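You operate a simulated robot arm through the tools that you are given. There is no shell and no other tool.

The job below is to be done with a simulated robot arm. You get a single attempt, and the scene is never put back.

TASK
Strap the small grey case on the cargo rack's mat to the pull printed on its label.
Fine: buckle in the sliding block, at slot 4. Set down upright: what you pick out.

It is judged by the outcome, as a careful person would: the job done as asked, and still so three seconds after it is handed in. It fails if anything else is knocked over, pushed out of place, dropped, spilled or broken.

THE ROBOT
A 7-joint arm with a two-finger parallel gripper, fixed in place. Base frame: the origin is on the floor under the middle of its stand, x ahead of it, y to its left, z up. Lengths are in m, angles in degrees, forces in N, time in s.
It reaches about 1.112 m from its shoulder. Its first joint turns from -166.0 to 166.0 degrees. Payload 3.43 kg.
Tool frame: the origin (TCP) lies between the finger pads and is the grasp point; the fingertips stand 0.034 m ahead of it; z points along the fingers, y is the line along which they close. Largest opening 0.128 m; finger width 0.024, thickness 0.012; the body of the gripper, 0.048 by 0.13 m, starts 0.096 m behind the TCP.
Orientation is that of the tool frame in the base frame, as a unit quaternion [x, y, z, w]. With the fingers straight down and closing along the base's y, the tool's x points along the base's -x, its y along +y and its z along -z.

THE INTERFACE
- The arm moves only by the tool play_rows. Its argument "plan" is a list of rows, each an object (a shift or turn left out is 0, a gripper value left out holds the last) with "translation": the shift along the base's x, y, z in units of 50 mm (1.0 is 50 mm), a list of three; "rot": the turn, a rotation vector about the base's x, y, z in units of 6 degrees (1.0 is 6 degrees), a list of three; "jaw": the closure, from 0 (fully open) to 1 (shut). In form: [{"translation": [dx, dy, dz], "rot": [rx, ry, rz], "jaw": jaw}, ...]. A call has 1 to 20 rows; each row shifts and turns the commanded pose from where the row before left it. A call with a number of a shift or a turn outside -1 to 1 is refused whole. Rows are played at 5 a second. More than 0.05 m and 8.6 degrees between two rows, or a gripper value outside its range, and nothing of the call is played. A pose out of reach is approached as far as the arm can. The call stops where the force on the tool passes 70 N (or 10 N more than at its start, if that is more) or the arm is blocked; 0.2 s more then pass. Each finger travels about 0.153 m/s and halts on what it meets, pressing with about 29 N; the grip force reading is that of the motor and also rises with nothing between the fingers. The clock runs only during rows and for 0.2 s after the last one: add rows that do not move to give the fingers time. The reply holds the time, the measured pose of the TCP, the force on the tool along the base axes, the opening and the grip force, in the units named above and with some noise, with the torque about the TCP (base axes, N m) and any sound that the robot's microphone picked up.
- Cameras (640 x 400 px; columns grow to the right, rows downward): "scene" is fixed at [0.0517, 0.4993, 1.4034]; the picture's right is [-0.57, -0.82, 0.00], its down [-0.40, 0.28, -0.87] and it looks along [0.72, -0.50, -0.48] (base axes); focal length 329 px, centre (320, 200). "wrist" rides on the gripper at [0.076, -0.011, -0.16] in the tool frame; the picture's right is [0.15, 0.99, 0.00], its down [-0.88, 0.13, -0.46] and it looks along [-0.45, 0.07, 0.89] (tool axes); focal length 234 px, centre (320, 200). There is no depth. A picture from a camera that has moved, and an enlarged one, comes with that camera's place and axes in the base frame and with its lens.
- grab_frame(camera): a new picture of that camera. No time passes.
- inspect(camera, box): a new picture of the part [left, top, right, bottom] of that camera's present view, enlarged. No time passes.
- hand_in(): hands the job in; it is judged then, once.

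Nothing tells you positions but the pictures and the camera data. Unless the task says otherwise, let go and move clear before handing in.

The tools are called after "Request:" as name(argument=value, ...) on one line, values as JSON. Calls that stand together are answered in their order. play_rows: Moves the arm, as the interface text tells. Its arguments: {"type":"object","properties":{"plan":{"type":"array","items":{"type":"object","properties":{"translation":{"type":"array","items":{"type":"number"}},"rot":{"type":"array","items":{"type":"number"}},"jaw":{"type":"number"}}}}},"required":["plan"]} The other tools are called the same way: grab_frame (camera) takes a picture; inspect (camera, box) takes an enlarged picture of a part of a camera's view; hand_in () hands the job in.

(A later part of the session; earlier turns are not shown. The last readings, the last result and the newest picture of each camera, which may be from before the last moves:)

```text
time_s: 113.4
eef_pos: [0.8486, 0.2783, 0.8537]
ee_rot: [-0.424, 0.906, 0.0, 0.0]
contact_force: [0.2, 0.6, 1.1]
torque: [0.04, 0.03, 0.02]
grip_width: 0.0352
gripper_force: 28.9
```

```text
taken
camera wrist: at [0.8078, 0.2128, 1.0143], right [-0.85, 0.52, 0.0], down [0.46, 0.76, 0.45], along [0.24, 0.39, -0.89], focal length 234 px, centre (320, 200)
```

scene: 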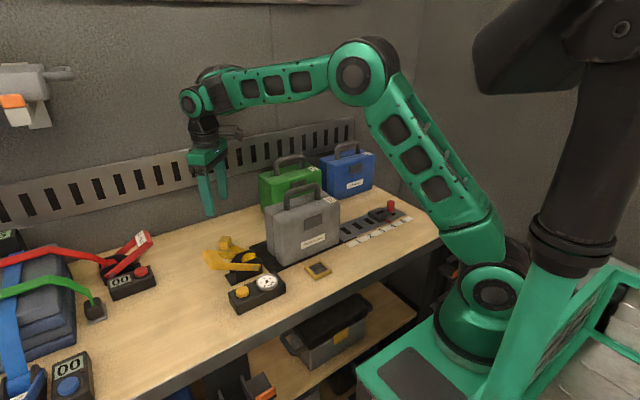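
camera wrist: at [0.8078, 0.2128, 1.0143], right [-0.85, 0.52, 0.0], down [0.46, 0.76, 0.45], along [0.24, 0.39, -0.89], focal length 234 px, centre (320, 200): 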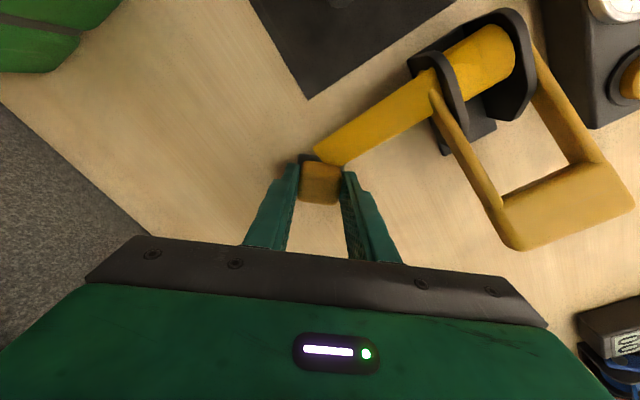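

Re-gripped at 35 mm. I'll lift, then carry it over the case toward the block while turning toward −90°.

Request:
play_rows(plan=[{"translation": [0, 0, 0.4]}, {"translation": [0, 0, 0.7]}, {"translation": [0, 0, 0.8]}, {"translation": [0, 0, 0.8]}, {"translation": [0, 0, 0.8]}, {"translation": [0, 0, 0.8]}, {"translation": [0, 0, 0.8]}, {"translation": [0, 0, 0.8]}, {"translation": [0, 0, 0]}])

Request:
play_rows(plan=[{"translation": [-0.13, -0.4, 0], "rot": [0, 0, -0.7]}, {"translation": [-0.13, -0.4, 0], "rot": [0, 0, -0.7]}, {"translation": [-0.13, -0.4, 0], "rot": [0, 0, -0.7]}, {"translation": [-0.13, -0.4, 0], "rot": [0, 0, -0.7]}, {"translation": [-0.13, -0.4, 0], "rot": [0, 0, -0.7]}, {"translation": [-0.13, -0.4, 0], "rot": [0, 0, -0.7]}, {"translation": [-0.13, -0.4, 0], "rot": [0, 0, -0.7]}, {"translation": [-0.13, -0.4, 0], "rot": [0, 0, -0.7]}, {"translation": [-0.13, -0.4, 0], "rot": [0, 0, -0.7]}, {"translation": [-0.13, -0.4, 0], "rot": [0, 0, -0.7]}, {"translation": [-0.13, -0.4, 0], "rot": [0, 0, -0.7]}, {"translation": [-0.13, -0.4, 0], "rot": [0, 0, -0.7]}, {"translation": [-0.13, -0.4, 0], "rot": [0, 0, -0.7]}, {"translation": [-0.13, -0.4, 0], "rot": [0, 0, -0.7]}, {"translation": [-0.13, -0.4, 0], "rot": [0, 0, -0.7]}, {"translation": [-0.13, -0.4, 0], "rot": [0, 0, -0.7]}, {"translation": [-0.13, -0.4, 0], "rot": [0, 0, -0.7]}, {"translation": [-0.13, -0.4, 0], "rot": [0, 0, -0.7]}, {"translation": [-0.13, -0.4, 0], "rot": [0, 0, -0.7]}, {"translation": [0, 0, 0]}])

Request:
grab_frame(camera="scene")

Request:
grab_frame(camera="wrist")

```text
time_s: 115.4
eef_pos: [0.849, 0.2768, 1.1478]
ee_rot: [-0.424, 0.906, 0.0, -0.002]
contact_force: [-0.2, -0.1, 0.6]
torque: [0.01, -0.01, 0.0]
grip_width: 0.0352
gripper_force: 29.7
```

```text
time_s: 119.6
eef_pos: [0.7263, -0.1026, 1.1492]
ee_rot: [0.256, 0.967, -0.001, -0.002]
contact_force: [-0.2, 0.1, -1.0]
torque: [-0.01, 0.02, 0.01]
grip_width: 0.0354
gripper_force: 29.1
```

```text
taken
```

scene: 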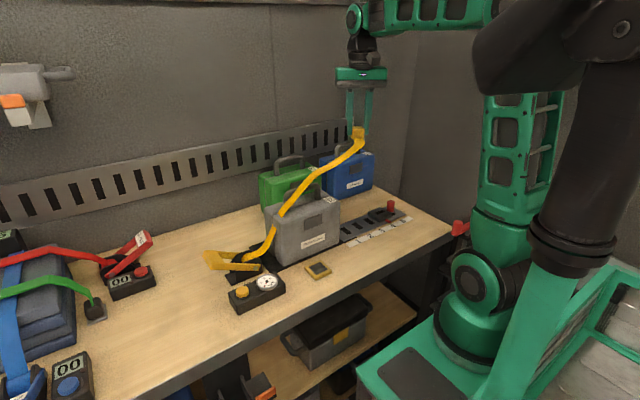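

```text
taken
camera wrist: at [0.6547, -0.0744, 1.3096], right [0.36, 0.93, 0.0], down [0.83, -0.32, 0.45], along [0.42, -0.17, -0.89], focal length 234 px, centre (320, 200)
```

wrist: 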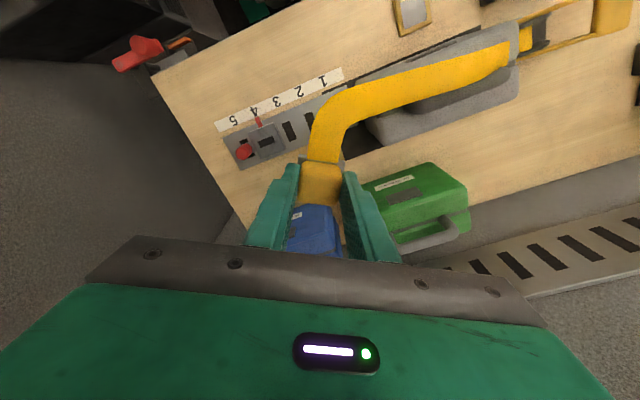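

Strap now leaves the correct side. I'll finish the turn to −90° while moving over the block.

Request:
play_rows(plan=[{"translation": [-0.009, -0.154, 0], "rot": [0, 0, -0.67]}, {"translation": [-0.009, -0.154, 0], "rot": [0, 0, -0.67]}, {"translation": [-0.009, -0.154, 0], "rot": [0, 0, -0.67]}, {"translation": [-0.009, -0.154, 0], "rot": [0, 0, -0.67]}, {"translation": [-0.009, -0.154, 0], "rot": [0, 0, -0.67]}, {"translation": [-0.009, -0.154, 0], "rot": [0, 0, -0.67]}, {"translation": [-0.009, -0.154, 0], "rot": [0, 0, -0.67]}, {"translation": [-0.009, -0.154, 0], "rot": [0, 0, -0.67]}, {"translation": [-0.009, -0.154, 0], "rot": [0, 0, -0.67]}, {"translation": [-0.009, -0.154, 0], "rot": [0, 0, -0.67]}, {"translation": [-0.009, -0.154, 0], "rot": [0, 0, -0.67]}, {"translation": [-0.009, -0.154, 0], "rot": [0, 0, -0.67]}, {"translation": [-0.009, -0.154, 0], "rot": [0, 0, -0.67]}, {"translation": [-0.009, -0.154, 0], "rot": [0, 0, -0.67]}, {"translation": [-0.009, -0.154, 0], "rot": [0, 0, -0.67]}, {"translation": [0, 0, 0]}])

Request:
grab_frame(camera="wrist")

Request:
grab_frame(camera="scene")

```text
time_s: 123.0
eef_pos: [0.721, -0.2171, 1.1504]
ee_rot: [0.707, 0.707, 0.0, -0.001]
contact_force: [0.4, 0.2, -0.4]
torque: [0.0, 0.02, -0.01]
grip_width: 0.035
gripper_force: 28.9
```

```text
taken
camera wrist: at [0.7084, -0.1412, 1.31], right [0.99, 0.15, 0.0], down [0.13, -0.88, 0.46], along [0.06, -0.45, -0.89], focal length 234 px, centre (320, 200)
```

wrist: 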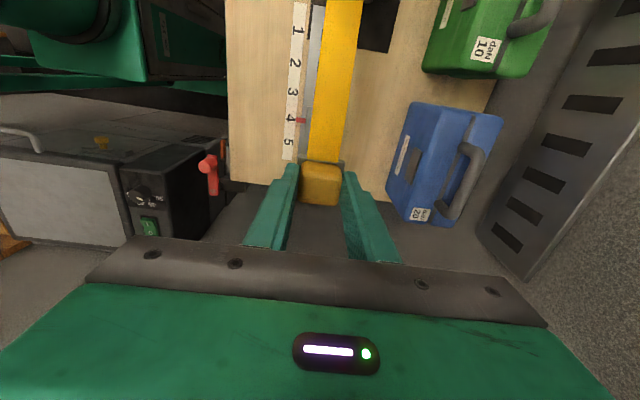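

```text
taken
```

scene: 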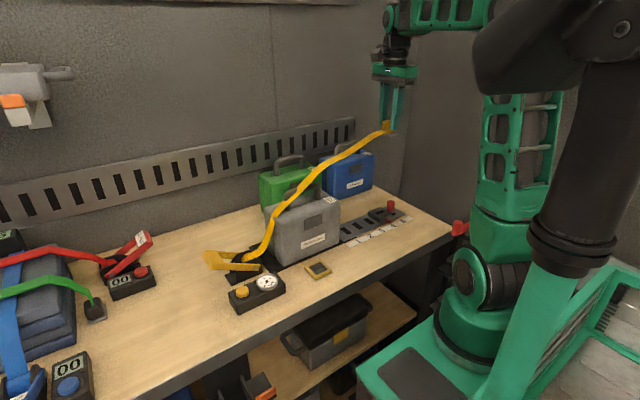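

Aligned at −90° with the strap facing the ratchet. I'll measure where the buckle sits in the grip so I can centre it on the block's slot at (0.719, −0.218).

Request:
inspect(camera="wrist", box=[260, 130, 380, 230])

Request:
inspect(camera="scene", box=[360, 90, 420, 140])

Request:
inspect(camera="scene", box=[200, 110, 420, 290])

```text
4.00 times, centred on (320, 180) of wrist
camera zoom: at [0.7084, -0.1412, 1.31], right [0.99, 0.15, 0.0], down [0.13, -0.88, 0.46], along [0.06, -0.45, -0.89], focal length 937 px, centre (320, 280)
```

zoom: 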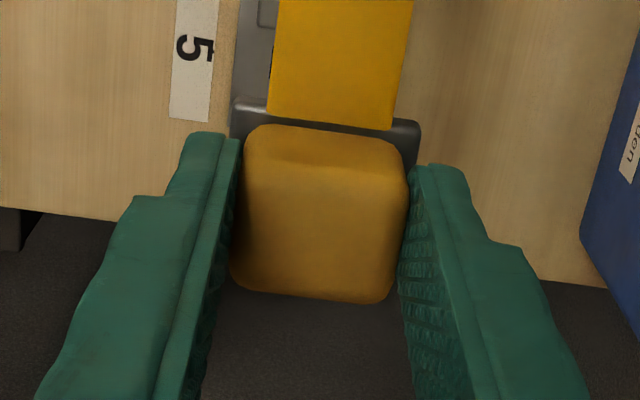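

```text
8.00 times, centred on (390, 115) of scene
camera zoom: at [0.0517, 0.4993, 1.4034], right [-0.57, -0.82, 0.0], down [-0.4, 0.28, -0.87], along [0.72, -0.5, -0.48], focal length 2631 px, centre (-240, 880)
```

zoom: 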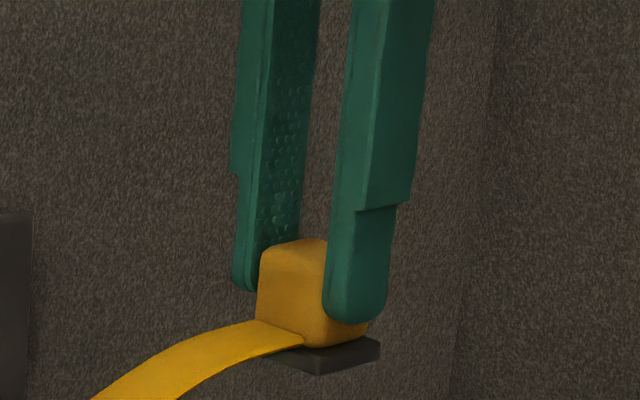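

```text
2.22 times, centred on (310, 200) of scene
camera zoom: at [0.0517, 0.4993, 1.4034], right [-0.57, -0.82, 0.0], down [-0.4, 0.28, -0.87], along [0.72, -0.5, -0.48], focal length 731 px, centre (342, 200)
```

zoom: 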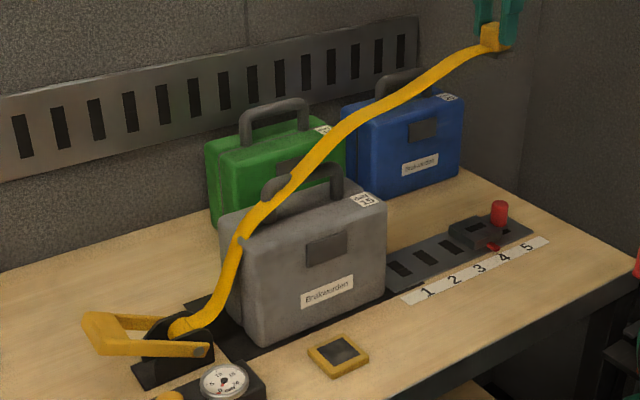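

The buckle is centred on the TCP. I'll descend over the block and stop just above to verify alignment.

Request:
play_rows(plan=[{"translation": [-0.04, -0.02, -0.5]}, {"translation": [0, 0, -0.7]}, {"translation": [0, 0, -0.7]}, {"translation": [0, 0, -0.7]}, {"translation": [0, 0, -0.7]}, {"translation": [0, 0, -0.7]}, {"translation": [0, 0, -0.7]}, {"translation": [0, 0, -0.3]}, {"translation": [0, 0, 0]}, {"translation": [0, 0, 0]}])

Request:
grab_frame(camera="wrist")

Request:
inspect(camera="scene", box=[340, 150, 440, 240])

Request:
grab_frame(camera="scene")

```text
time_s: 125.2
eef_pos: [0.7172, -0.2184, 0.8974]
ee_rot: [0.707, 0.707, 0.001, -0.001]
contact_force: [0.6, -0.6, -0.4]
torque: [0.0, 0.01, -0.02]
grip_width: 0.035
gripper_force: 29.4
```

```text
taken
camera wrist: at [0.7054, -0.1429, 1.0589], right [0.99, 0.15, 0.0], down [0.13, -0.88, 0.45], along [0.07, -0.45, -0.89], focal length 234 px, centre (320, 200)
```

wrist: 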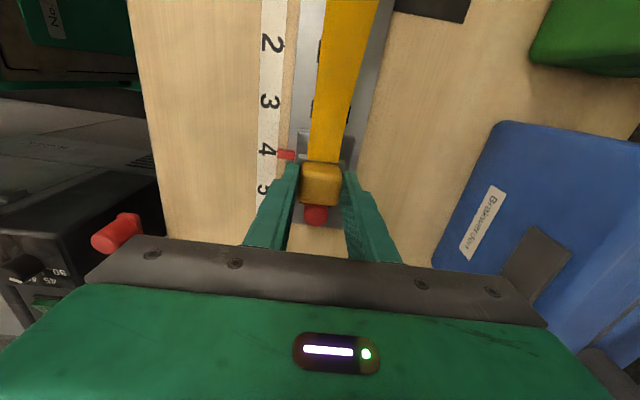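

```text
4.44 times, centred on (390, 195) of scene
camera zoom: at [0.0517, 0.4993, 1.4034], right [-0.57, -0.82, 0.0], down [-0.4, 0.28, -0.87], along [0.72, -0.5, -0.48], focal length 1462 px, centre (9, 222)
```

zoom: 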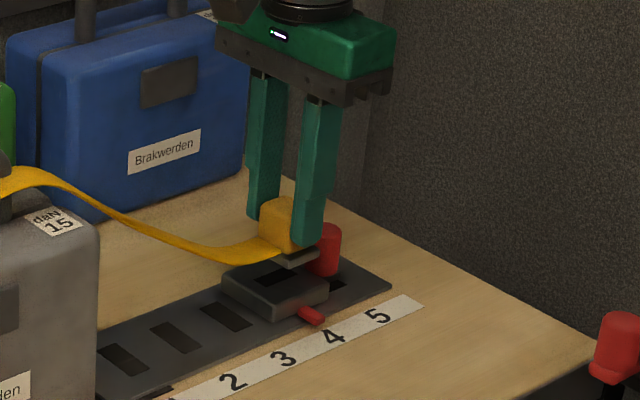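

```text
taken
```

scene: 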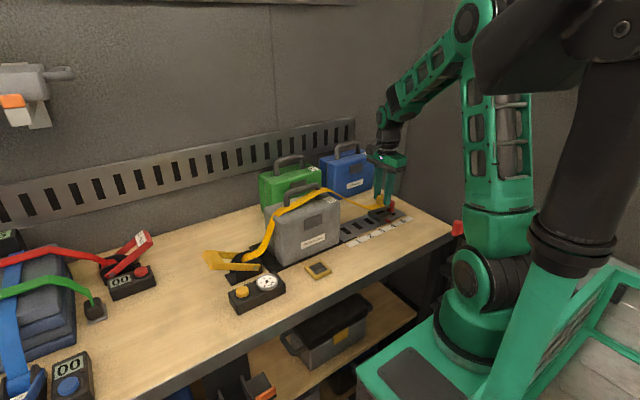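

Looks aligned, and the strap drapes over the case. I'll correct x by 2 mm and lower slowly onto the block, listening for a latch.

Request:
play_rows(plan=[{"translation": [0.04, 0, -0.1]}, {"translation": [0, 0, -0.1]}, {"translation": [0, 0, -0.1]}, {"translation": [0, 0, 0]}])

Request:
play_rows(plan=[{"translation": [0, 0, -0.05]}, {"translation": [0, 0, -0.05]}, {"translation": [0, 0, 0]}])

```text
time_s: 126.2
eef_pos: [0.7193, -0.2177, 0.8829]
ee_rot: [0.707, 0.708, 0.0, -0.001]
contact_force: [0.5, 0.3, -0.9]
torque: [0.02, 0.03, 0.01]
grip_width: 0.0352
gripper_force: 28.4
```

```text
time_s: 127.0
eef_pos: [0.7203, -0.2173, 0.8785]
ee_rot: [0.707, 0.708, 0.0, -0.002]
contact_force: [0.4, 0.4, -1.0]
torque: [0.0, 0.04, -0.03]
grip_width: 0.0352
gripper_force: 29.1
```

Request:
play_rows(plan=[{"translation": [0, 0, -0.05]}, {"translation": [0, 0, -0.05]}, {"translation": [0, 0, 0]}])

Request:
inspect(camera="scene", box=[350, 180, 420, 240])

```text
time_s: 127.8
eef_pos: [0.7204, -0.2186, 0.8745]
ee_rot: [0.706, 0.708, 0.001, 0.0]
contact_force: [-2.8, -0.5, 22.3]
torque: [-0.06, 0.13, -0.07]
grip_width: 0.0353
gripper_force: 28.9
```

```text
6.67 times, centred on (385, 210) of scene
camera zoom: at [0.0517, 0.4993, 1.4034], right [-0.57, -0.82, 0.0], down [-0.4, 0.28, -0.87], along [0.72, -0.5, -0.48], focal length 2192 px, centre (-113, 133)
```

zoom: 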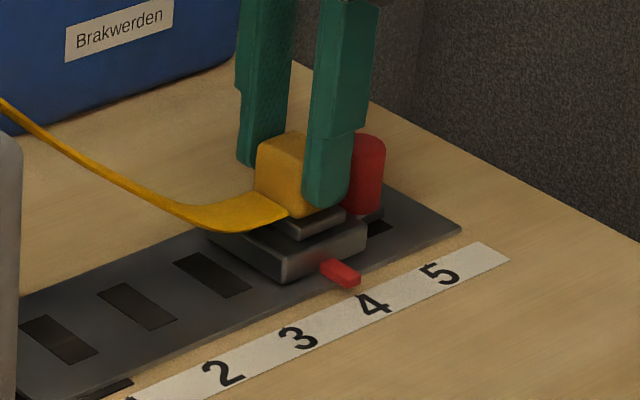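

Contact with the block at 22 N and no click yet. I'll press a bit more firmly.

Request:
play_rows(plan=[{"translation": [0, 0, -0.05]}, {"translation": [0, 0, 0]}])

Request:
play_rows(plan=[{"translation": [0, 0, -0.05]}, {"translation": [0, 0, 0]}])

```text
time_s: 128.4
eef_pos: [0.7199, -0.219, 0.8717]
ee_rot: [0.706, 0.708, 0.001, -0.001]
contact_force: [-0.5, -1.2, 22.3]
torque: [-0.04, 0.06, 0.0]
grip_width: 0.0353
gripper_force: 28.9
```

```text
time_s: 129.0
eef_pos: [0.7204, -0.2185, 0.8695]
ee_rot: [0.707, 0.708, 0.0, -0.001]
contact_force: [0.3, -0.8, 20.8]
torque: [0.02, -0.03, 0.02]
grip_width: 0.0353
gripper_force: 29.1
```

Force holds at about 22 N because the fingers slip down the cube. I'll go down until the fingertips bear on the buckle's plate, which lets me press harder.

Request:
play_rows(plan=[{"translation": [0, 0, -0.06]}, {"translation": [0, 0, -0.04]}, {"translation": [0, 0, 0]}])

Request:
play_rows(plan=[{"translation": [0, 0, -0.03]}, {"translation": [0, 0, 0]}])

```text
time_s: 129.8
eef_pos: [0.7201, -0.2188, 0.8642]
ee_rot: [0.706, 0.708, 0.0, 0.0]
contact_force: [2.6, -1.1, 22.2]
torque: [-0.03, -0.11, 0.0]
grip_width: 0.0351
gripper_force: 28.8
```

```text
time_s: 130.4
eef_pos: [0.7196, -0.2195, 0.8639]
ee_rot: [0.706, 0.708, 0.0, 0.001]
contact_force: [3.7, 0.2, 38.5]
torque: [-0.04, 0.0, 0.06]
grip_width: 0.035
gripper_force: 28.9
```

Request:
play_rows(plan=[{"translation": [0, 0, -0.02]}, {"translation": [0, 0, 0]}])

Request:
inspect(camera="scene", box=[350, 180, 420, 240])

Request:
grab_frame(camera="wrist")

```text
time_s: 131.0
eef_pos: [0.7207, -0.2179, 0.8633]
ee_rot: [0.707, 0.708, 0.0, 0.001]
contact_force: [1.5, -0.2, 59.6]
torque: [-0.03, 0.14, -0.01]
grip_width: 0.0352
gripper_force: 29.3
```

```text
6.67 times, centred on (385, 210) of scene
camera zoom: at [0.0517, 0.4993, 1.4034], right [-0.57, -0.82, 0.0], down [-0.4, 0.28, -0.87], along [0.72, -0.5, -0.48], focal length 2192 px, centre (-113, 133)
```

zoom: 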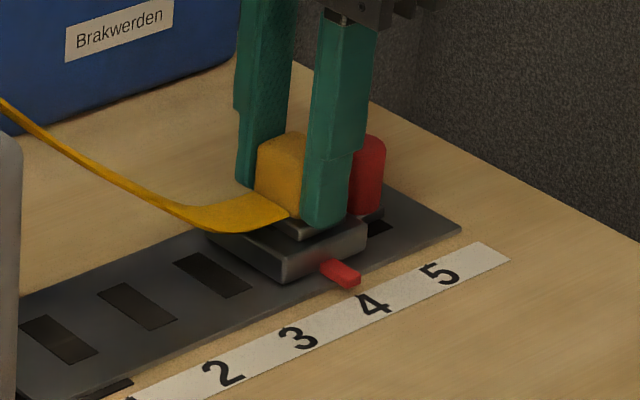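

```text
taken
camera wrist: at [0.7067, -0.1429, 1.024], right [0.99, 0.15, 0.0], down [0.13, -0.88, 0.46], along [0.07, -0.45, -0.89], focal length 234 px, centre (320, 200)
```

wrist: 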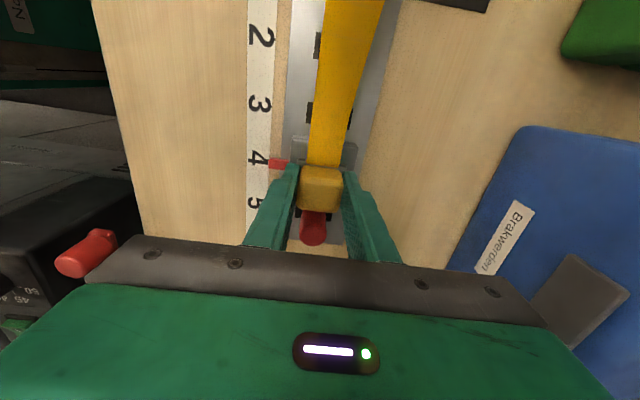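

Even 60 N gives no click. I'll zoom in and compare the plate's position on the block.

Request:
inspect(camera="wrist", box=[260, 110, 380, 260])

Request:
play_rows(plan=[{"translation": [0, 0, 0.07]}, {"translation": [0, 0, 0]}])

```text
2.67 times, centred on (320, 185) of wrist
camera zoom: at [0.7067, -0.1429, 1.024], right [0.99, 0.15, 0.0], down [0.13, -0.88, 0.46], along [0.07, -0.45, -0.89], focal length 624 px, centre (320, 240)
```

zoom: 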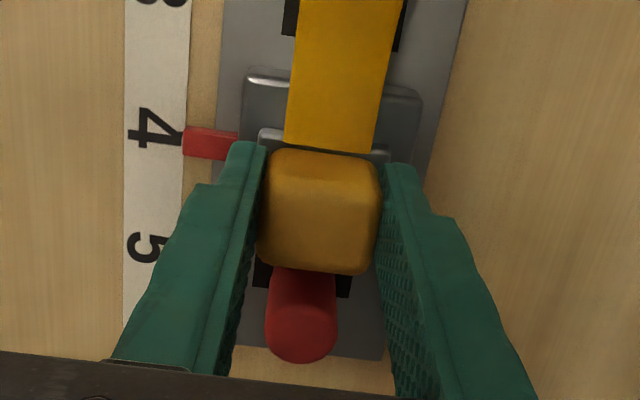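

```text
time_s: 131.6
eef_pos: [0.7178, -0.2174, 0.8646]
ee_rot: [0.707, 0.708, 0.0, -0.003]
contact_force: [4.1, -0.6, 11.7]
torque: [-0.04, -0.45, -0.03]
grip_width: 0.0351
gripper_force: 29.3
```

No latch yet. I'll look at very high zoom from the scene camera to judge the plate's alignment on the block.

Request:
inspect(camera="scene", box=[368, 195, 404, 225])

Request:
inspect(camera="wrist", box=[290, 120, 350, 180])

```text
13.33 times, centred on (386, 210) of scene
camera zoom: at [0.0517, 0.4993, 1.4034], right [-0.57, -0.82, 0.0], down [-0.4, 0.28, -0.87], along [0.72, -0.5, -0.48], focal length 4384 px, centre (-560, 67)
```

zoom: 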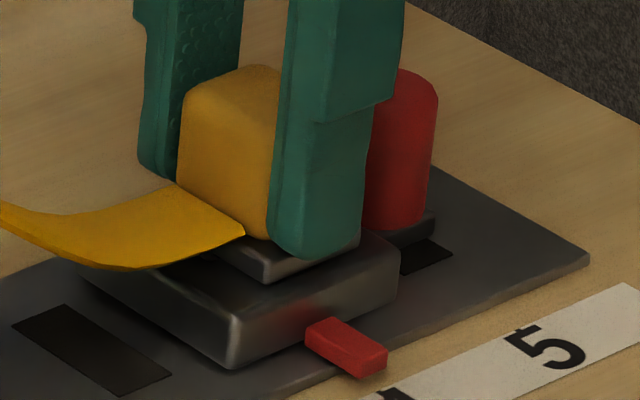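

```text
6.67 times, centred on (320, 150) of wrist
camera zoom: at [0.7068, -0.1427, 1.0246], right [0.99, 0.15, 0.0], down [0.13, -0.88, 0.45], along [0.06, -0.45, -0.89], focal length 1561 px, centre (320, 533)
```

zoom: 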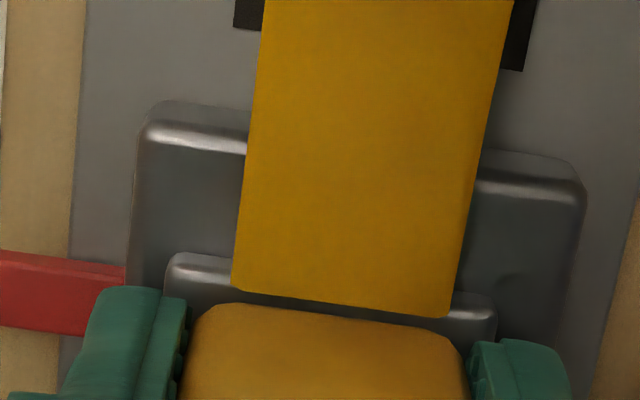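

Both cameras agree the plate sits about 6–7 mm too far toward −y (the knob side) on the block. I'll lift slightly, shift +6.5 mm in y and press again.

Request:
play_rows(plan=[{"translation": [0, 0, 0.1]}, {"translation": [0, 0.07, 0]}, {"translation": [0, 0.06, 0]}, {"translation": [0, 0, 0]}])

Request:
inspect(camera="scene", box=[368, 195, 404, 225])

Request:
inspect(camera="wrist", box=[280, 110, 360, 190])

```text
time_s: 132.6
eef_pos: [0.7201, -0.2124, 0.8689]
ee_rot: [0.707, 0.707, 0.0, -0.001]
contact_force: [0.2, -0.3, -1.1]
torque: [-0.01, 0.0, 0.0]
grip_width: 0.0351
gripper_force: 28.7
```

```text
13.33 times, centred on (386, 210) of scene
camera zoom: at [0.0517, 0.4993, 1.4034], right [-0.57, -0.82, 0.0], down [-0.4, 0.28, -0.87], along [0.72, -0.5, -0.48], focal length 4384 px, centre (-560, 67)
```

zoom: 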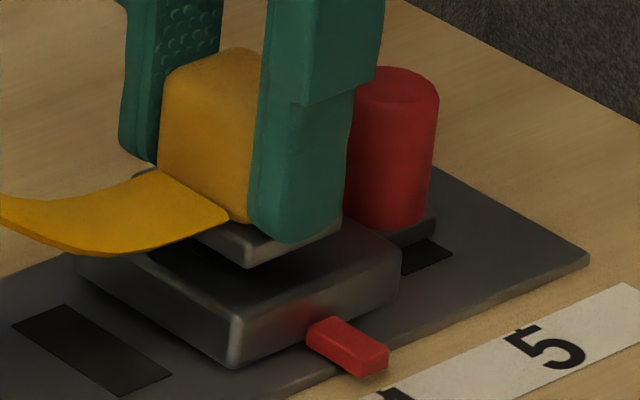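

```text
5.00 times, centred on (320, 150) of wrist
camera zoom: at [0.7078, -0.1365, 1.0307], right [0.99, 0.15, 0.0], down [0.13, -0.88, 0.45], along [0.07, -0.45, -0.89], focal length 1171 px, centre (320, 450)
```

zoom: 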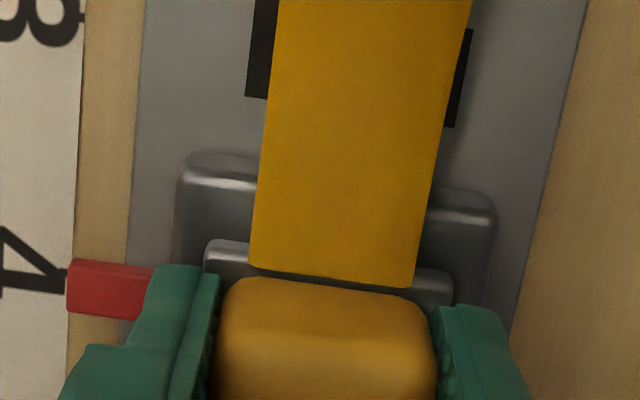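

Now better centred. I'll lower and press again.

Request:
play_rows(plan=[{"translation": [0, 0, -0.06]}, {"translation": [0, 0, -0.04]}, {"translation": [0, 0, -0.03]}, {"translation": [0, 0, 0]}])

Request:
play_rows(plan=[{"translation": [0, 0, -0.03]}, {"translation": [0, 0, 0]}])

Request:
inspect(camera="scene", box=[368, 195, 404, 225])

```text
time_s: 133.6
eef_pos: [0.7194, -0.2117, 0.864]
ee_rot: [0.706, 0.708, -0.001, -0.001]
contact_force: [-0.7, 0.6, 1.4]
torque: [0.04, -0.08, 0.0]
grip_width: 0.0349
gripper_force: 29.1
```

```text
time_s: 134.2
eef_pos: [0.7196, -0.2112, 0.8637]
ee_rot: [0.707, 0.708, 0.0, -0.001]
contact_force: [-6.0, 0.0, 28.4]
torque: [-0.03, 0.31, -0.04]
grip_width: 0.0355
gripper_force: 28.9
```

```text
13.33 times, centred on (386, 210) of scene
camera zoom: at [0.0517, 0.4993, 1.4034], right [-0.57, -0.82, 0.0], down [-0.4, 0.28, -0.87], along [0.72, -0.5, -0.48], focal length 4384 px, centre (-560, 67)
```

zoom: 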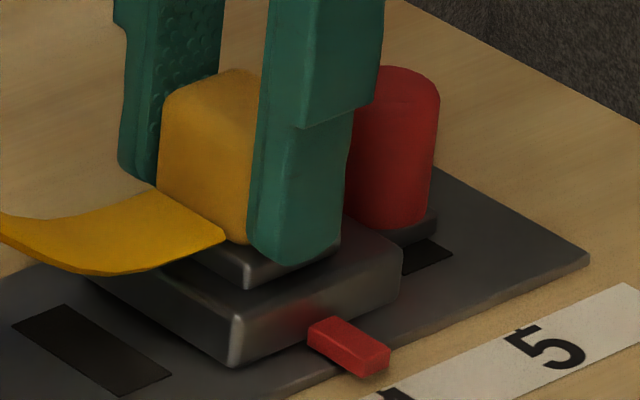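

Still no click at 28 N. I'll measure the offsets again in both views while seated.

Request:
inspect(camera="wrist", box=[280, 110, 360, 190])

Request:
inspect(camera="scene", box=[374, 198, 398, 218])

```text
5.00 times, centred on (320, 150) of wrist
camera zoom: at [0.7073, -0.1366, 1.0244], right [0.99, 0.15, 0.0], down [0.13, -0.88, 0.45], along [0.07, -0.45, -0.89], focal length 1171 px, centre (320, 450)
```

zoom: 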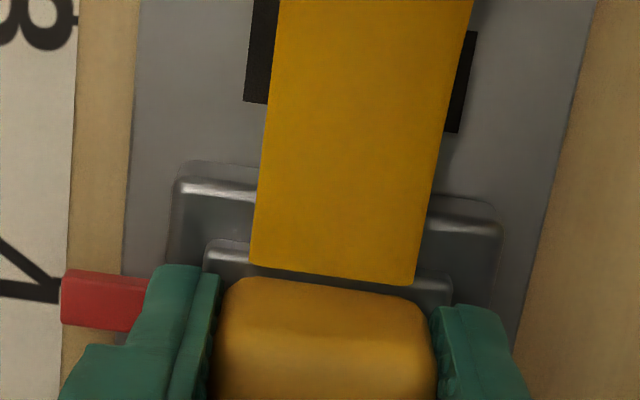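

```text
16.00 times, centred on (386, 208) of scene
camera zoom: at [0.0517, 0.4993, 1.4034], right [-0.57, -0.82, 0.0], down [-0.4, 0.28, -0.87], along [0.72, -0.5, -0.48], focal length 5261 px, centre (-736, 72)
```

zoom: 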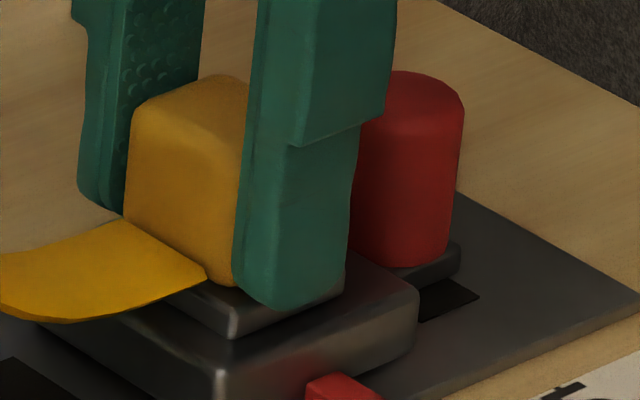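

The plate is now centred within about 2 mm in both axes. I'll press harder here.

Request:
play_rows(plan=[{"translation": [0, 0, -0.03]}, {"translation": [0, 0, 0]}, {"translation": [0, 0, 0]}])

```text
time_s: 135.0
eef_pos: [0.7191, -0.2124, 0.8643]
ee_rot: [0.707, 0.708, 0.001, 0.001]
contact_force: [-8.8, -0.6, 67.2]
torque: [-0.09, 0.53, -0.03]
grip_width: 0.0354
gripper_force: 29.4
```

No click even at 67 N, so force isn't the trigger. I'll relax the pressure and release the buckle where it sits, to see whether it latches on release.

Request:
play_rows(plan=[{"translation": [0, 0, 0.06]}, {"translation": [0, 0, 0.02]}, {"translation": [0, 0, 0]}, {"translation": [0, 0, 0], "jaw": 0.68}, {"translation": [0, 0, 0], "jaw": 0.6}, {"translation": [0, 0, 0], "jaw": 0.5}, {"translation": [0, 0, 0], "jaw": 0.5}])

Request:
grab_frame(camera="wrist")

Request:
inspect(camera="scene", box=[350, 180, 420, 240])

```text
time_s: 136.6
eef_pos: [0.7192, -0.2124, 0.8639]
ee_rot: [0.707, 0.708, -0.001, -0.001]
contact_force: [-0.7, 0.6, -0.4]
torque: [0.01, 0.01, 0.02]
grip_width: 0.0636
gripper_force: 0.0
```

```text
taken
camera wrist: at [0.7075, -0.1369, 1.0249], right [0.99, 0.15, 0.0], down [0.13, -0.88, 0.45], along [0.07, -0.45, -0.89], focal length 234 px, centre (320, 200)
```

wrist: 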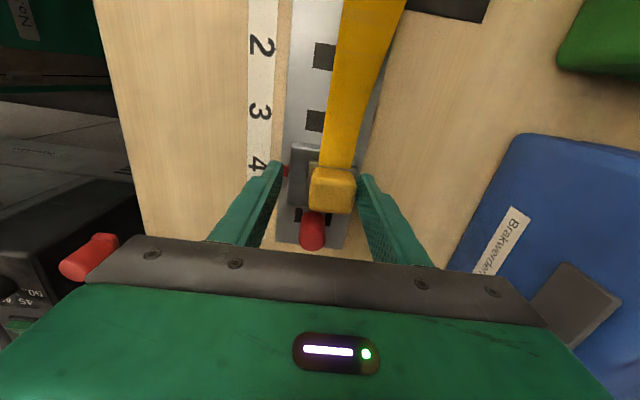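

```text
6.67 times, centred on (385, 210) of scene
camera zoom: at [0.0517, 0.4993, 1.4034], right [-0.57, -0.82, 0.0], down [-0.4, 0.28, -0.87], along [0.72, -0.5, -0.48], focal length 2192 px, centre (-113, 133)
```

zoom: 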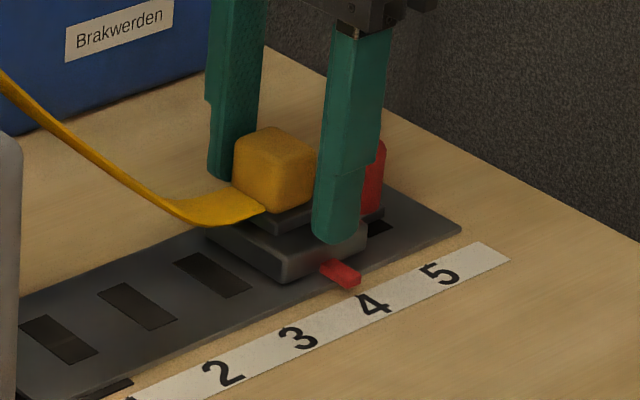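

The buckle slid a little in +x as the fingers opened, so it isn't latched. I'll look closely at the block and plate now.

Request:
inspect(camera="wrist", box=[270, 120, 390, 260])

Request:
inspect(camera="scene", box=[368, 195, 404, 225])

```text
2.86 times, centred on (330, 190) of wrist
camera zoom: at [0.7075, -0.1369, 1.0249], right [0.99, 0.15, 0.0], down [0.13, -0.88, 0.45], along [0.07, -0.45, -0.89], focal length 669 px, centre (291, 229)
```

zoom: 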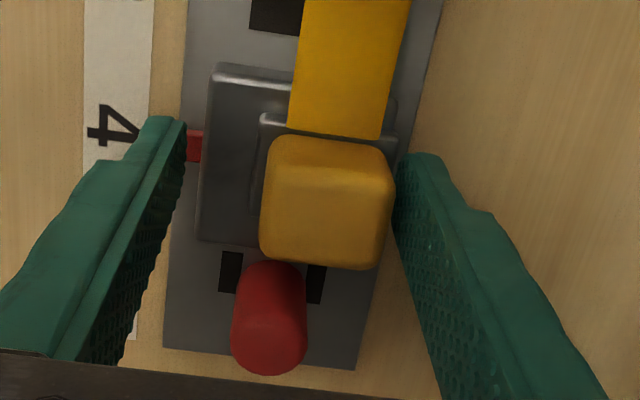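

```text
13.33 times, centred on (386, 210) of scene
camera zoom: at [0.0517, 0.4993, 1.4034], right [-0.57, -0.82, 0.0], down [-0.4, 0.28, -0.87], along [0.72, -0.5, -0.48], focal length 4384 px, centre (-560, 67)
```

zoom: 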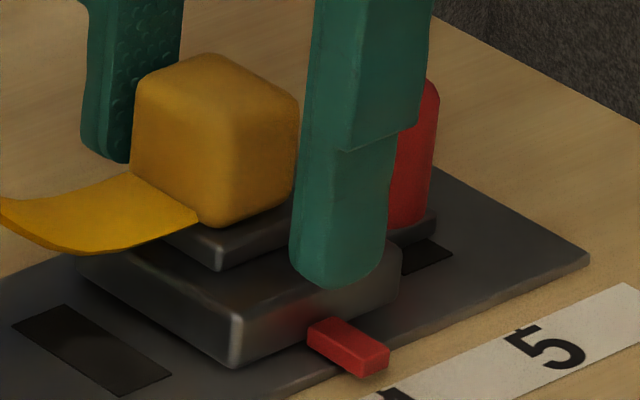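

Let me check whether the released buckle is stationary, by waiting briefly and viewing again.

Request:
play_rows(plan=[{"translation": [0, 0, 0]}, {"translation": [0, 0, 0]}, {"translation": [0, 0, 0]}])

Request:
inspect(camera="wrist", box=[270, 120, 390, 260])

Request:
inspect(camera="scene", box=[230, 150, 430, 280])

```text
time_s: 137.4
eef_pos: [0.7201, -0.214, 0.8649]
ee_rot: [0.707, 0.708, -0.001, -0.002]
contact_force: [0.2, 0.4, -0.2]
torque: [0.0, 0.01, -0.01]
grip_width: 0.0641
gripper_force: 0.0
```

```text
2.86 times, centred on (330, 190) of wrist
camera zoom: at [0.7076, -0.137, 1.0253], right [0.99, 0.15, 0.0], down [0.13, -0.88, 0.45], along [0.07, -0.45, -0.89], focal length 669 px, centre (291, 229)
```

zoom: 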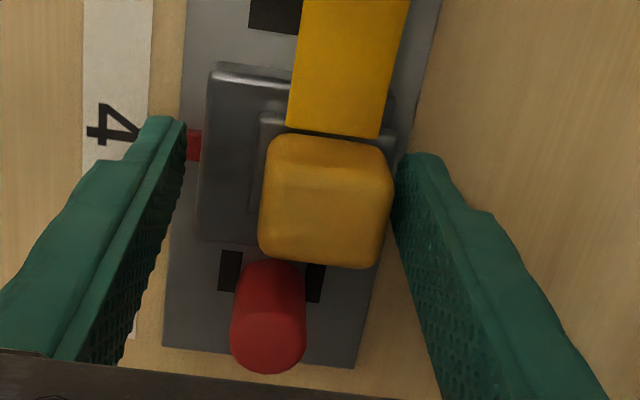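

```text
3.08 times, centred on (330, 215) of scene
camera zoom: at [0.0517, 0.4993, 1.4034], right [-0.57, -0.82, 0.0], down [-0.4, 0.28, -0.87], along [0.72, -0.5, -0.48], focal length 1012 px, centre (289, 154)
```

zoom: 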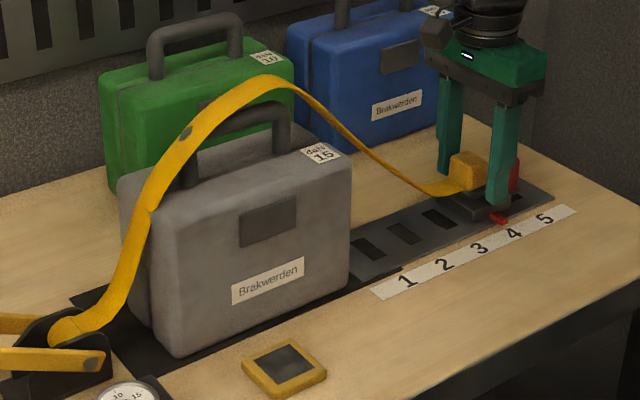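

The buckle is stationary, just unlatched. The block's slot and the tray's nest both run long in y, which matches the buckle's parked orientation, so it should be inserted unrotated. I'll re-grip, lift and turn to −180°, which gives the parked yaw.

Request:
play_rows(plan=[{"translation": [0, 0, 0.08]}, {"translation": [0, 0, 0], "jaw": 0.6}, {"translation": [0, 0, 0], "jaw": 0.7}, {"translation": [0, 0, 0], "jaw": 1}, {"translation": [0, 0, 0], "jaw": 1}, {"translation": [0, 0, 0], "jaw": 1}])

Request:
inspect(camera="wrist", box=[270, 120, 390, 260])

```text
time_s: 138.8
eef_pos: [0.7197, -0.2116, 0.8685]
ee_rot: [0.706, 0.708, 0.001, -0.001]
contact_force: [-0.8, -0.5, 0.5]
torque: [-0.04, 0.0, -0.01]
grip_width: 0.0352
gripper_force: 29.3
```

```text
2.86 times, centred on (330, 190) of wrist
camera zoom: at [0.7078, -0.1368, 1.0294], right [0.99, 0.15, 0.0], down [0.13, -0.88, 0.45], along [0.07, -0.45, -0.89], focal length 669 px, centre (291, 229)
```

zoom: 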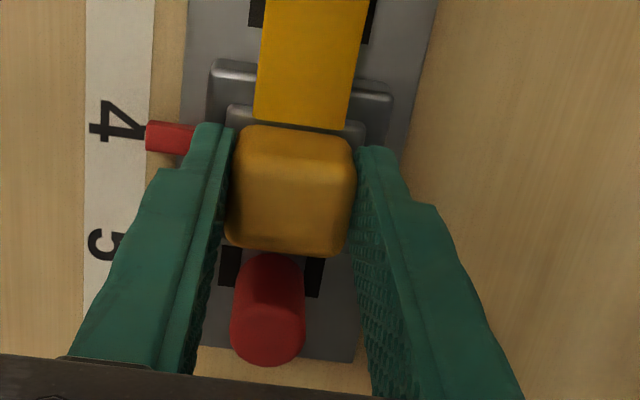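

Request:
play_rows(plan=[{"translation": [0, 0, 0.4]}, {"translation": [0, 0, 0.7]}, {"translation": [0, 0, 0.8]}, {"translation": [0, 0, 0.8]}, {"translation": [0, 0, 0.5]}, {"translation": [0, 0, 0]}])

Request:
play_rows(plan=[{"rot": [0, 0, -0.6]}, {"rot": [0, 0, -0.6]}, {"rot": [0, 0, -0.6]}, {"rot": [0, 0, -0.6]}, {"rot": [0, 0, -0.6]}, {"rot": [0, 0, -0.6]}, {"rot": [0, 0, -0.6]}, {"rot": [0, 0, -0.6]}, {"rot": [0, 0, -0.6]}, {"rot": [0, 0, -0.6]}, {"rot": [0, 0, -0.6]}, {"rot": [0, 0, -0.6]}, {"rot": [0, 0, -0.6]}, {"rot": [0, 0, -0.6]}, {"rot": [0, 0, -0.6]}, {"rot": [0, 0, 0]}])

Request:
grab_frame(camera="scene")

Request:
grab_frame(camera="wrist")

```text
time_s: 140.2
eef_pos: [0.7196, -0.2127, 1.0301]
ee_rot: [0.706, 0.708, 0.0, -0.002]
contact_force: [0.5, 0.8, -1.5]
torque: [-0.04, -0.01, -0.01]
grip_width: 0.0354
gripper_force: 29.3
```

```text
time_s: 143.6
eef_pos: [0.7206, -0.2129, 1.0281]
ee_rot: [0.951, 0.309, 0.001, -0.001]
contact_force: [-0.2, 0.7, -0.6]
torque: [0.01, 0.01, 0.04]
grip_width: 0.0352
gripper_force: 29.2
```

```text
taken
```

scene: 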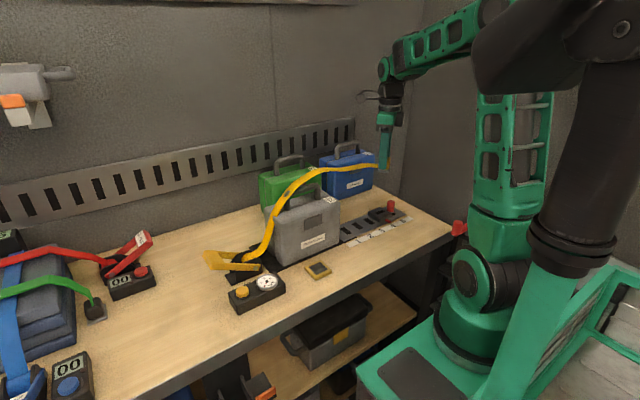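

```text
taken
camera wrist: at [0.7736, -0.1588, 1.1887], right [0.7, -0.71, 0.0], down [-0.64, -0.62, 0.45], along [-0.33, -0.32, -0.89], focal length 234 px, centre (320, 200)
```

wrist: 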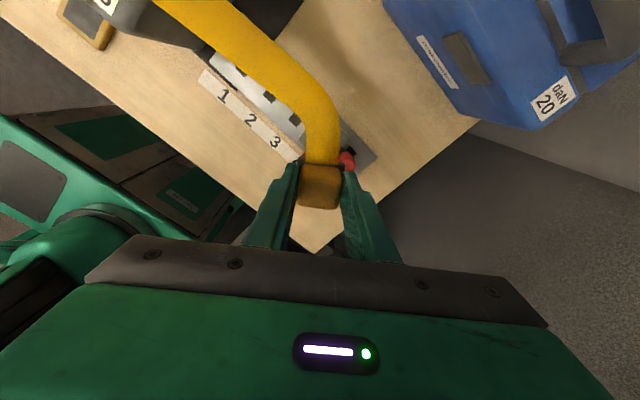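

Going fine, yaw about −144°. I'll continue carefully to −180°.

Request:
play_rows(plan=[{"rot": [0, 0, -0.4]}, {"rot": [0, 0, -0.4]}, {"rot": [0, 0, -0.4]}, {"rot": [0, 0, -0.4]}, {"rot": [0, 0, -0.4]}, {"rot": [0, 0, -0.4]}, {"rot": [0, 0, -0.4]}, {"rot": [0, 0, -0.4]}, {"rot": [0, 0, -0.4]}, {"rot": [0, 0, -0.4]}, {"rot": [0, 0, -0.4]}, {"rot": [0, 0, -0.4]}, {"rot": [0, 0, -0.4]}, {"rot": [0, 0, -0.4]}, {"rot": [0, 0, -0.4]}, {"rot": [0, 0, 0]}])

Request:
grab_frame(camera="wrist")

```text
time_s: 147.0
eef_pos: [0.7195, -0.2121, 1.0282]
ee_rot: [1.0, 0.0, 0.0, 0.0]
contact_force: [-0.1, -0.4, -0.8]
torque: [-0.01, -0.01, 0.01]
grip_width: 0.0352
gripper_force: 28.6
```

```text
taken
camera wrist: at [0.7943, -0.2009, 1.189], right [0.15, -0.99, 0.0], down [-0.88, -0.13, 0.46], along [-0.45, -0.07, -0.89], focal length 234 px, centre (320, 200)
```

wrist: 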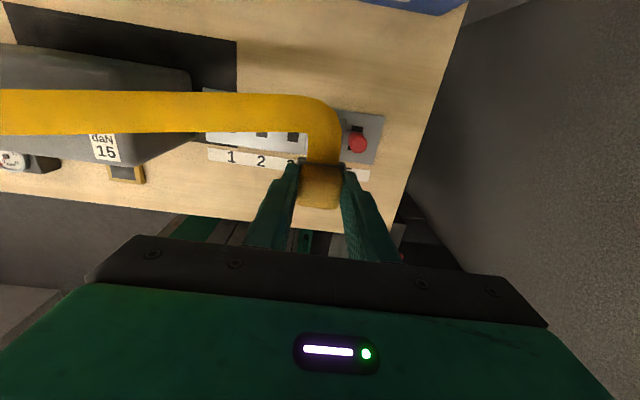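

Parked orientation reached exactly (−180°). I'll measure the buckle's offset in the grip again before lowering.

Request:
inspect(camera="wrist", box=[270, 90, 390, 220])

Request:
inspect(camera="scene", box=[360, 130, 420, 180])

```text
3.08 times, centred on (330, 155) of wrist
camera zoom: at [0.7943, -0.2009, 1.189], right [0.15, -0.99, 0.0], down [-0.88, -0.13, 0.46], along [-0.45, -0.07, -0.89], focal length 720 px, centre (289, 338)
```

zoom: 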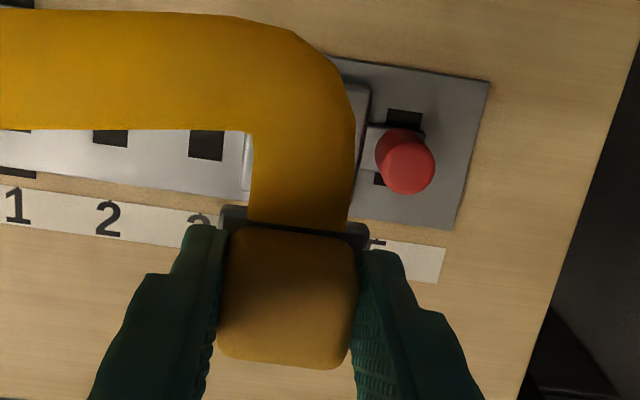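

```text
8.00 times, centred on (390, 155) of scene
camera zoom: at [0.0517, 0.4993, 1.4034], right [-0.57, -0.82, 0.0], down [-0.4, 0.28, -0.87], along [0.72, -0.5, -0.48], focal length 2631 px, centre (-240, 560)
```

zoom: 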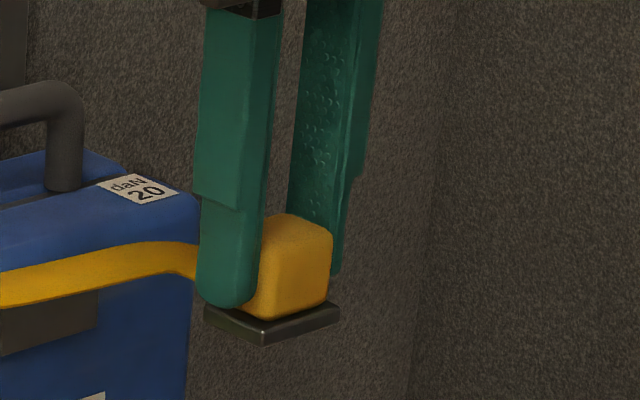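

The plate is offset about 4 mm to the side opposite the strap, so the TCP should go to (0.723, −0.2178) for the plate to sit centred on the slot. I'll lower toward the block and check clearance to the knob.

Request:
play_rows(plan=[{"translation": [0.07, -0.11, -0.3]}, {"translation": [0, 0, -0.5]}, {"translation": [0, 0, -0.5]}, {"translation": [0, 0, -0.5]}, {"translation": [0, 0, -0.5]}, {"translation": [0, 0, -0.4]}, {"translation": [0, 0, 0]}, {"translation": [0, 0, 0]}])

Request:
grab_frame(camera="wrist")

Request:
inspect(camera="scene", box=[360, 175, 420, 225])

```text
time_s: 148.8
eef_pos: [0.723, -0.218, 0.8936]
ee_rot: [1.0, 0.001, 0.001, 0.0]
contact_force: [-0.9, -0.2, -1.6]
torque: [-0.03, 0.01, 0.0]
grip_width: 0.0354
gripper_force: 28.5
```

```text
taken
camera wrist: at [0.7982, -0.2072, 1.054], right [0.15, -0.99, 0.0], down [-0.88, -0.13, 0.45], along [-0.45, -0.07, -0.89], focal length 234 px, centre (320, 200)
```

wrist: 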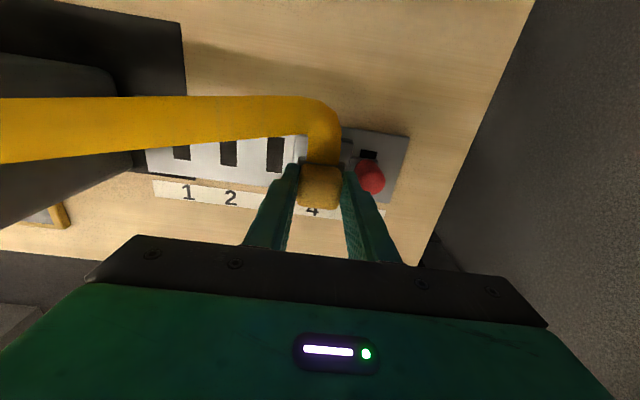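

```text
8.00 times, centred on (390, 200) of scene
camera zoom: at [0.0517, 0.4993, 1.4034], right [-0.57, -0.82, 0.0], down [-0.4, 0.28, -0.87], along [0.72, -0.5, -0.48], focal length 2631 px, centre (-240, 200)
```

zoom: 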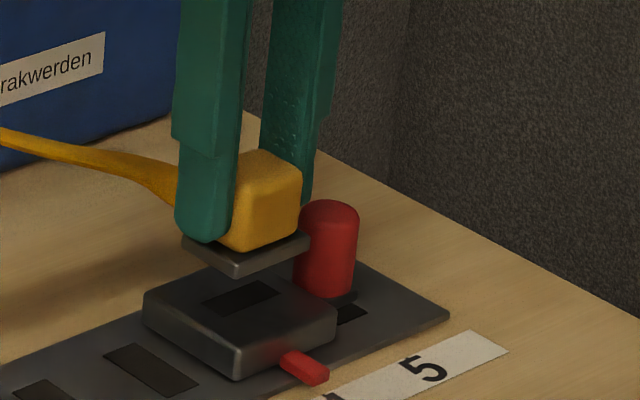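

The plate now hovers squarely above the slot with matching orientation, and the finger clears the knob. I'll lower gently.

Request:
play_rows(plan=[{"translation": [0, 0, -0.15]}, {"translation": [0, 0, -0.15]}, {"translation": [0, 0, -0.1]}, {"translation": [0, 0, 0]}])

Request:
play_rows(plan=[{"translation": [0, 0, -0.05]}, {"translation": [0, 0, -0.05]}, {"translation": [0, 0, 0]}])

Request:
inspect(camera="scene", box=[360, 175, 420, 225])

```text
time_s: 149.8
eef_pos: [0.7232, -0.2188, 0.8725]
ee_rot: [1.0, 0.001, 0.0, 0.0]
contact_force: [-0.6, -0.1, -1.0]
torque: [0.0, -0.04, 0.02]
grip_width: 0.035
gripper_force: 29.3
```

```text
time_s: 150.6
eef_pos: [0.724, -0.2177, 0.8695]
ee_rot: [1.0, 0.001, 0.001, 0.001]
contact_force: [2.7, -3.3, 15.6]
torque: [-0.06, 0.25, -0.01]
grip_width: 0.0352
gripper_force: 29.3
heard: snap
```

```text
8.00 times, centred on (390, 200) of scene
camera zoom: at [0.0517, 0.4993, 1.4034], right [-0.57, -0.82, 0.0], down [-0.4, 0.28, -0.87], along [0.72, -0.5, -0.48], focal length 2631 px, centre (-240, 200)
```

zoom: 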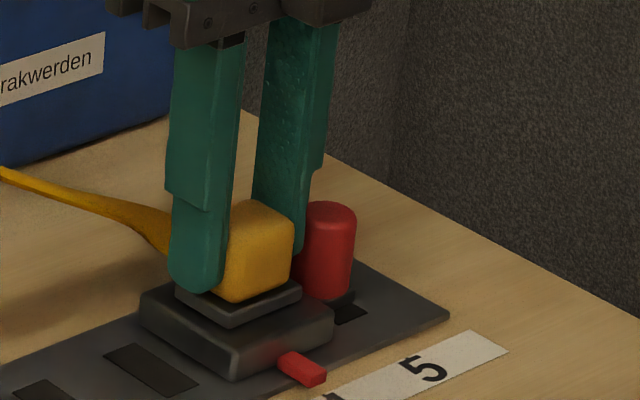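

A snap, so the buckle has latched in the block. I'll relax the pressure, open the fingers only about 2 mm per side to clear the knob, and rise straight up.

Request:
play_rows(plan=[{"translation": [0, 0, 0.03]}, {"translation": [0, 0, 0], "jaw": 0.7}, {"translation": [0, 0, 0], "jaw": 0.7}, {"translation": [0, 0, 0], "jaw": 0.7}])

Request:
inspect(camera="scene", box=[360, 175, 420, 225])

```text
time_s: 151.6
eef_pos: [0.7228, -0.2188, 0.87]
ee_rot: [1.0, 0.001, 0.0, 0.0]
contact_force: [0.2, 0.3, 0.0]
torque: [0.02, -0.02, -0.02]
grip_width: 0.0384
gripper_force: 0.0
heard: snap
```

```text
8.00 times, centred on (390, 200) of scene
camera zoom: at [0.0517, 0.4993, 1.4034], right [-0.57, -0.82, 0.0], down [-0.4, 0.28, -0.87], along [0.72, -0.5, -0.48], focal length 2631 px, centre (-240, 200)
```

zoom: 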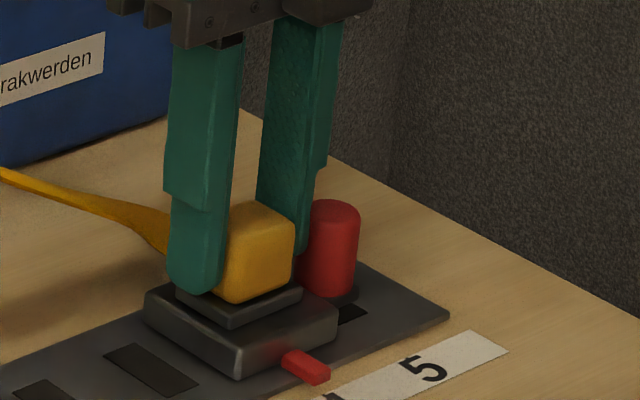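

There was a second snap on release. I'll rise clear and check whether the buckle is seated.

Request:
play_rows(plan=[{"translation": [0, 0, 0.2]}, {"translation": [0, 0, 0.4]}, {"translation": [0, 0, 0.6]}, {"translation": [0, 0, 0.7]}, {"translation": [0, 0, 0.7]}, {"translation": [0, 0, 0]}])

Request:
inspect(camera="scene", box=[360, 175, 420, 225])

Request:
grab_frame(camera="wrist")

Request:
grab_frame(camera="scene")

```text
time_s: 153.0
eef_pos: [0.7226, -0.2189, 1.0]
ee_rot: [1.0, 0.001, 0.0, 0.0]
contact_force: [-0.7, 0.4, -0.3]
torque: [-0.03, 0.01, -0.02]
grip_width: 0.0384
gripper_force: 0.1
```

```text
8.00 times, centred on (390, 200) of scene
camera zoom: at [0.0517, 0.4993, 1.4034], right [-0.57, -0.82, 0.0], down [-0.4, 0.28, -0.87], along [0.72, -0.5, -0.48], focal length 2631 px, centre (-240, 200)
```

zoom: 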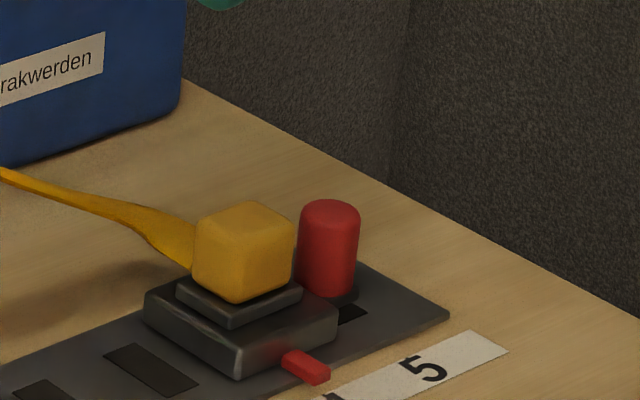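

```text
taken
camera wrist: at [0.7983, -0.2061, 1.1602], right [0.15, -0.99, 0.0], down [-0.88, -0.13, 0.46], along [-0.45, -0.07, -0.89], focal length 234 px, centre (320, 200)
```

wrist: 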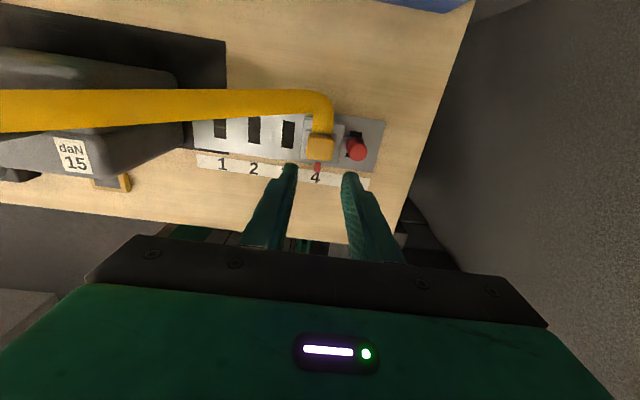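

```text
taken
```

scene: 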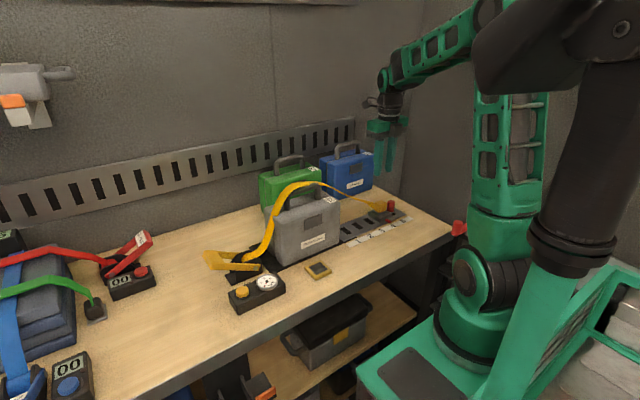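

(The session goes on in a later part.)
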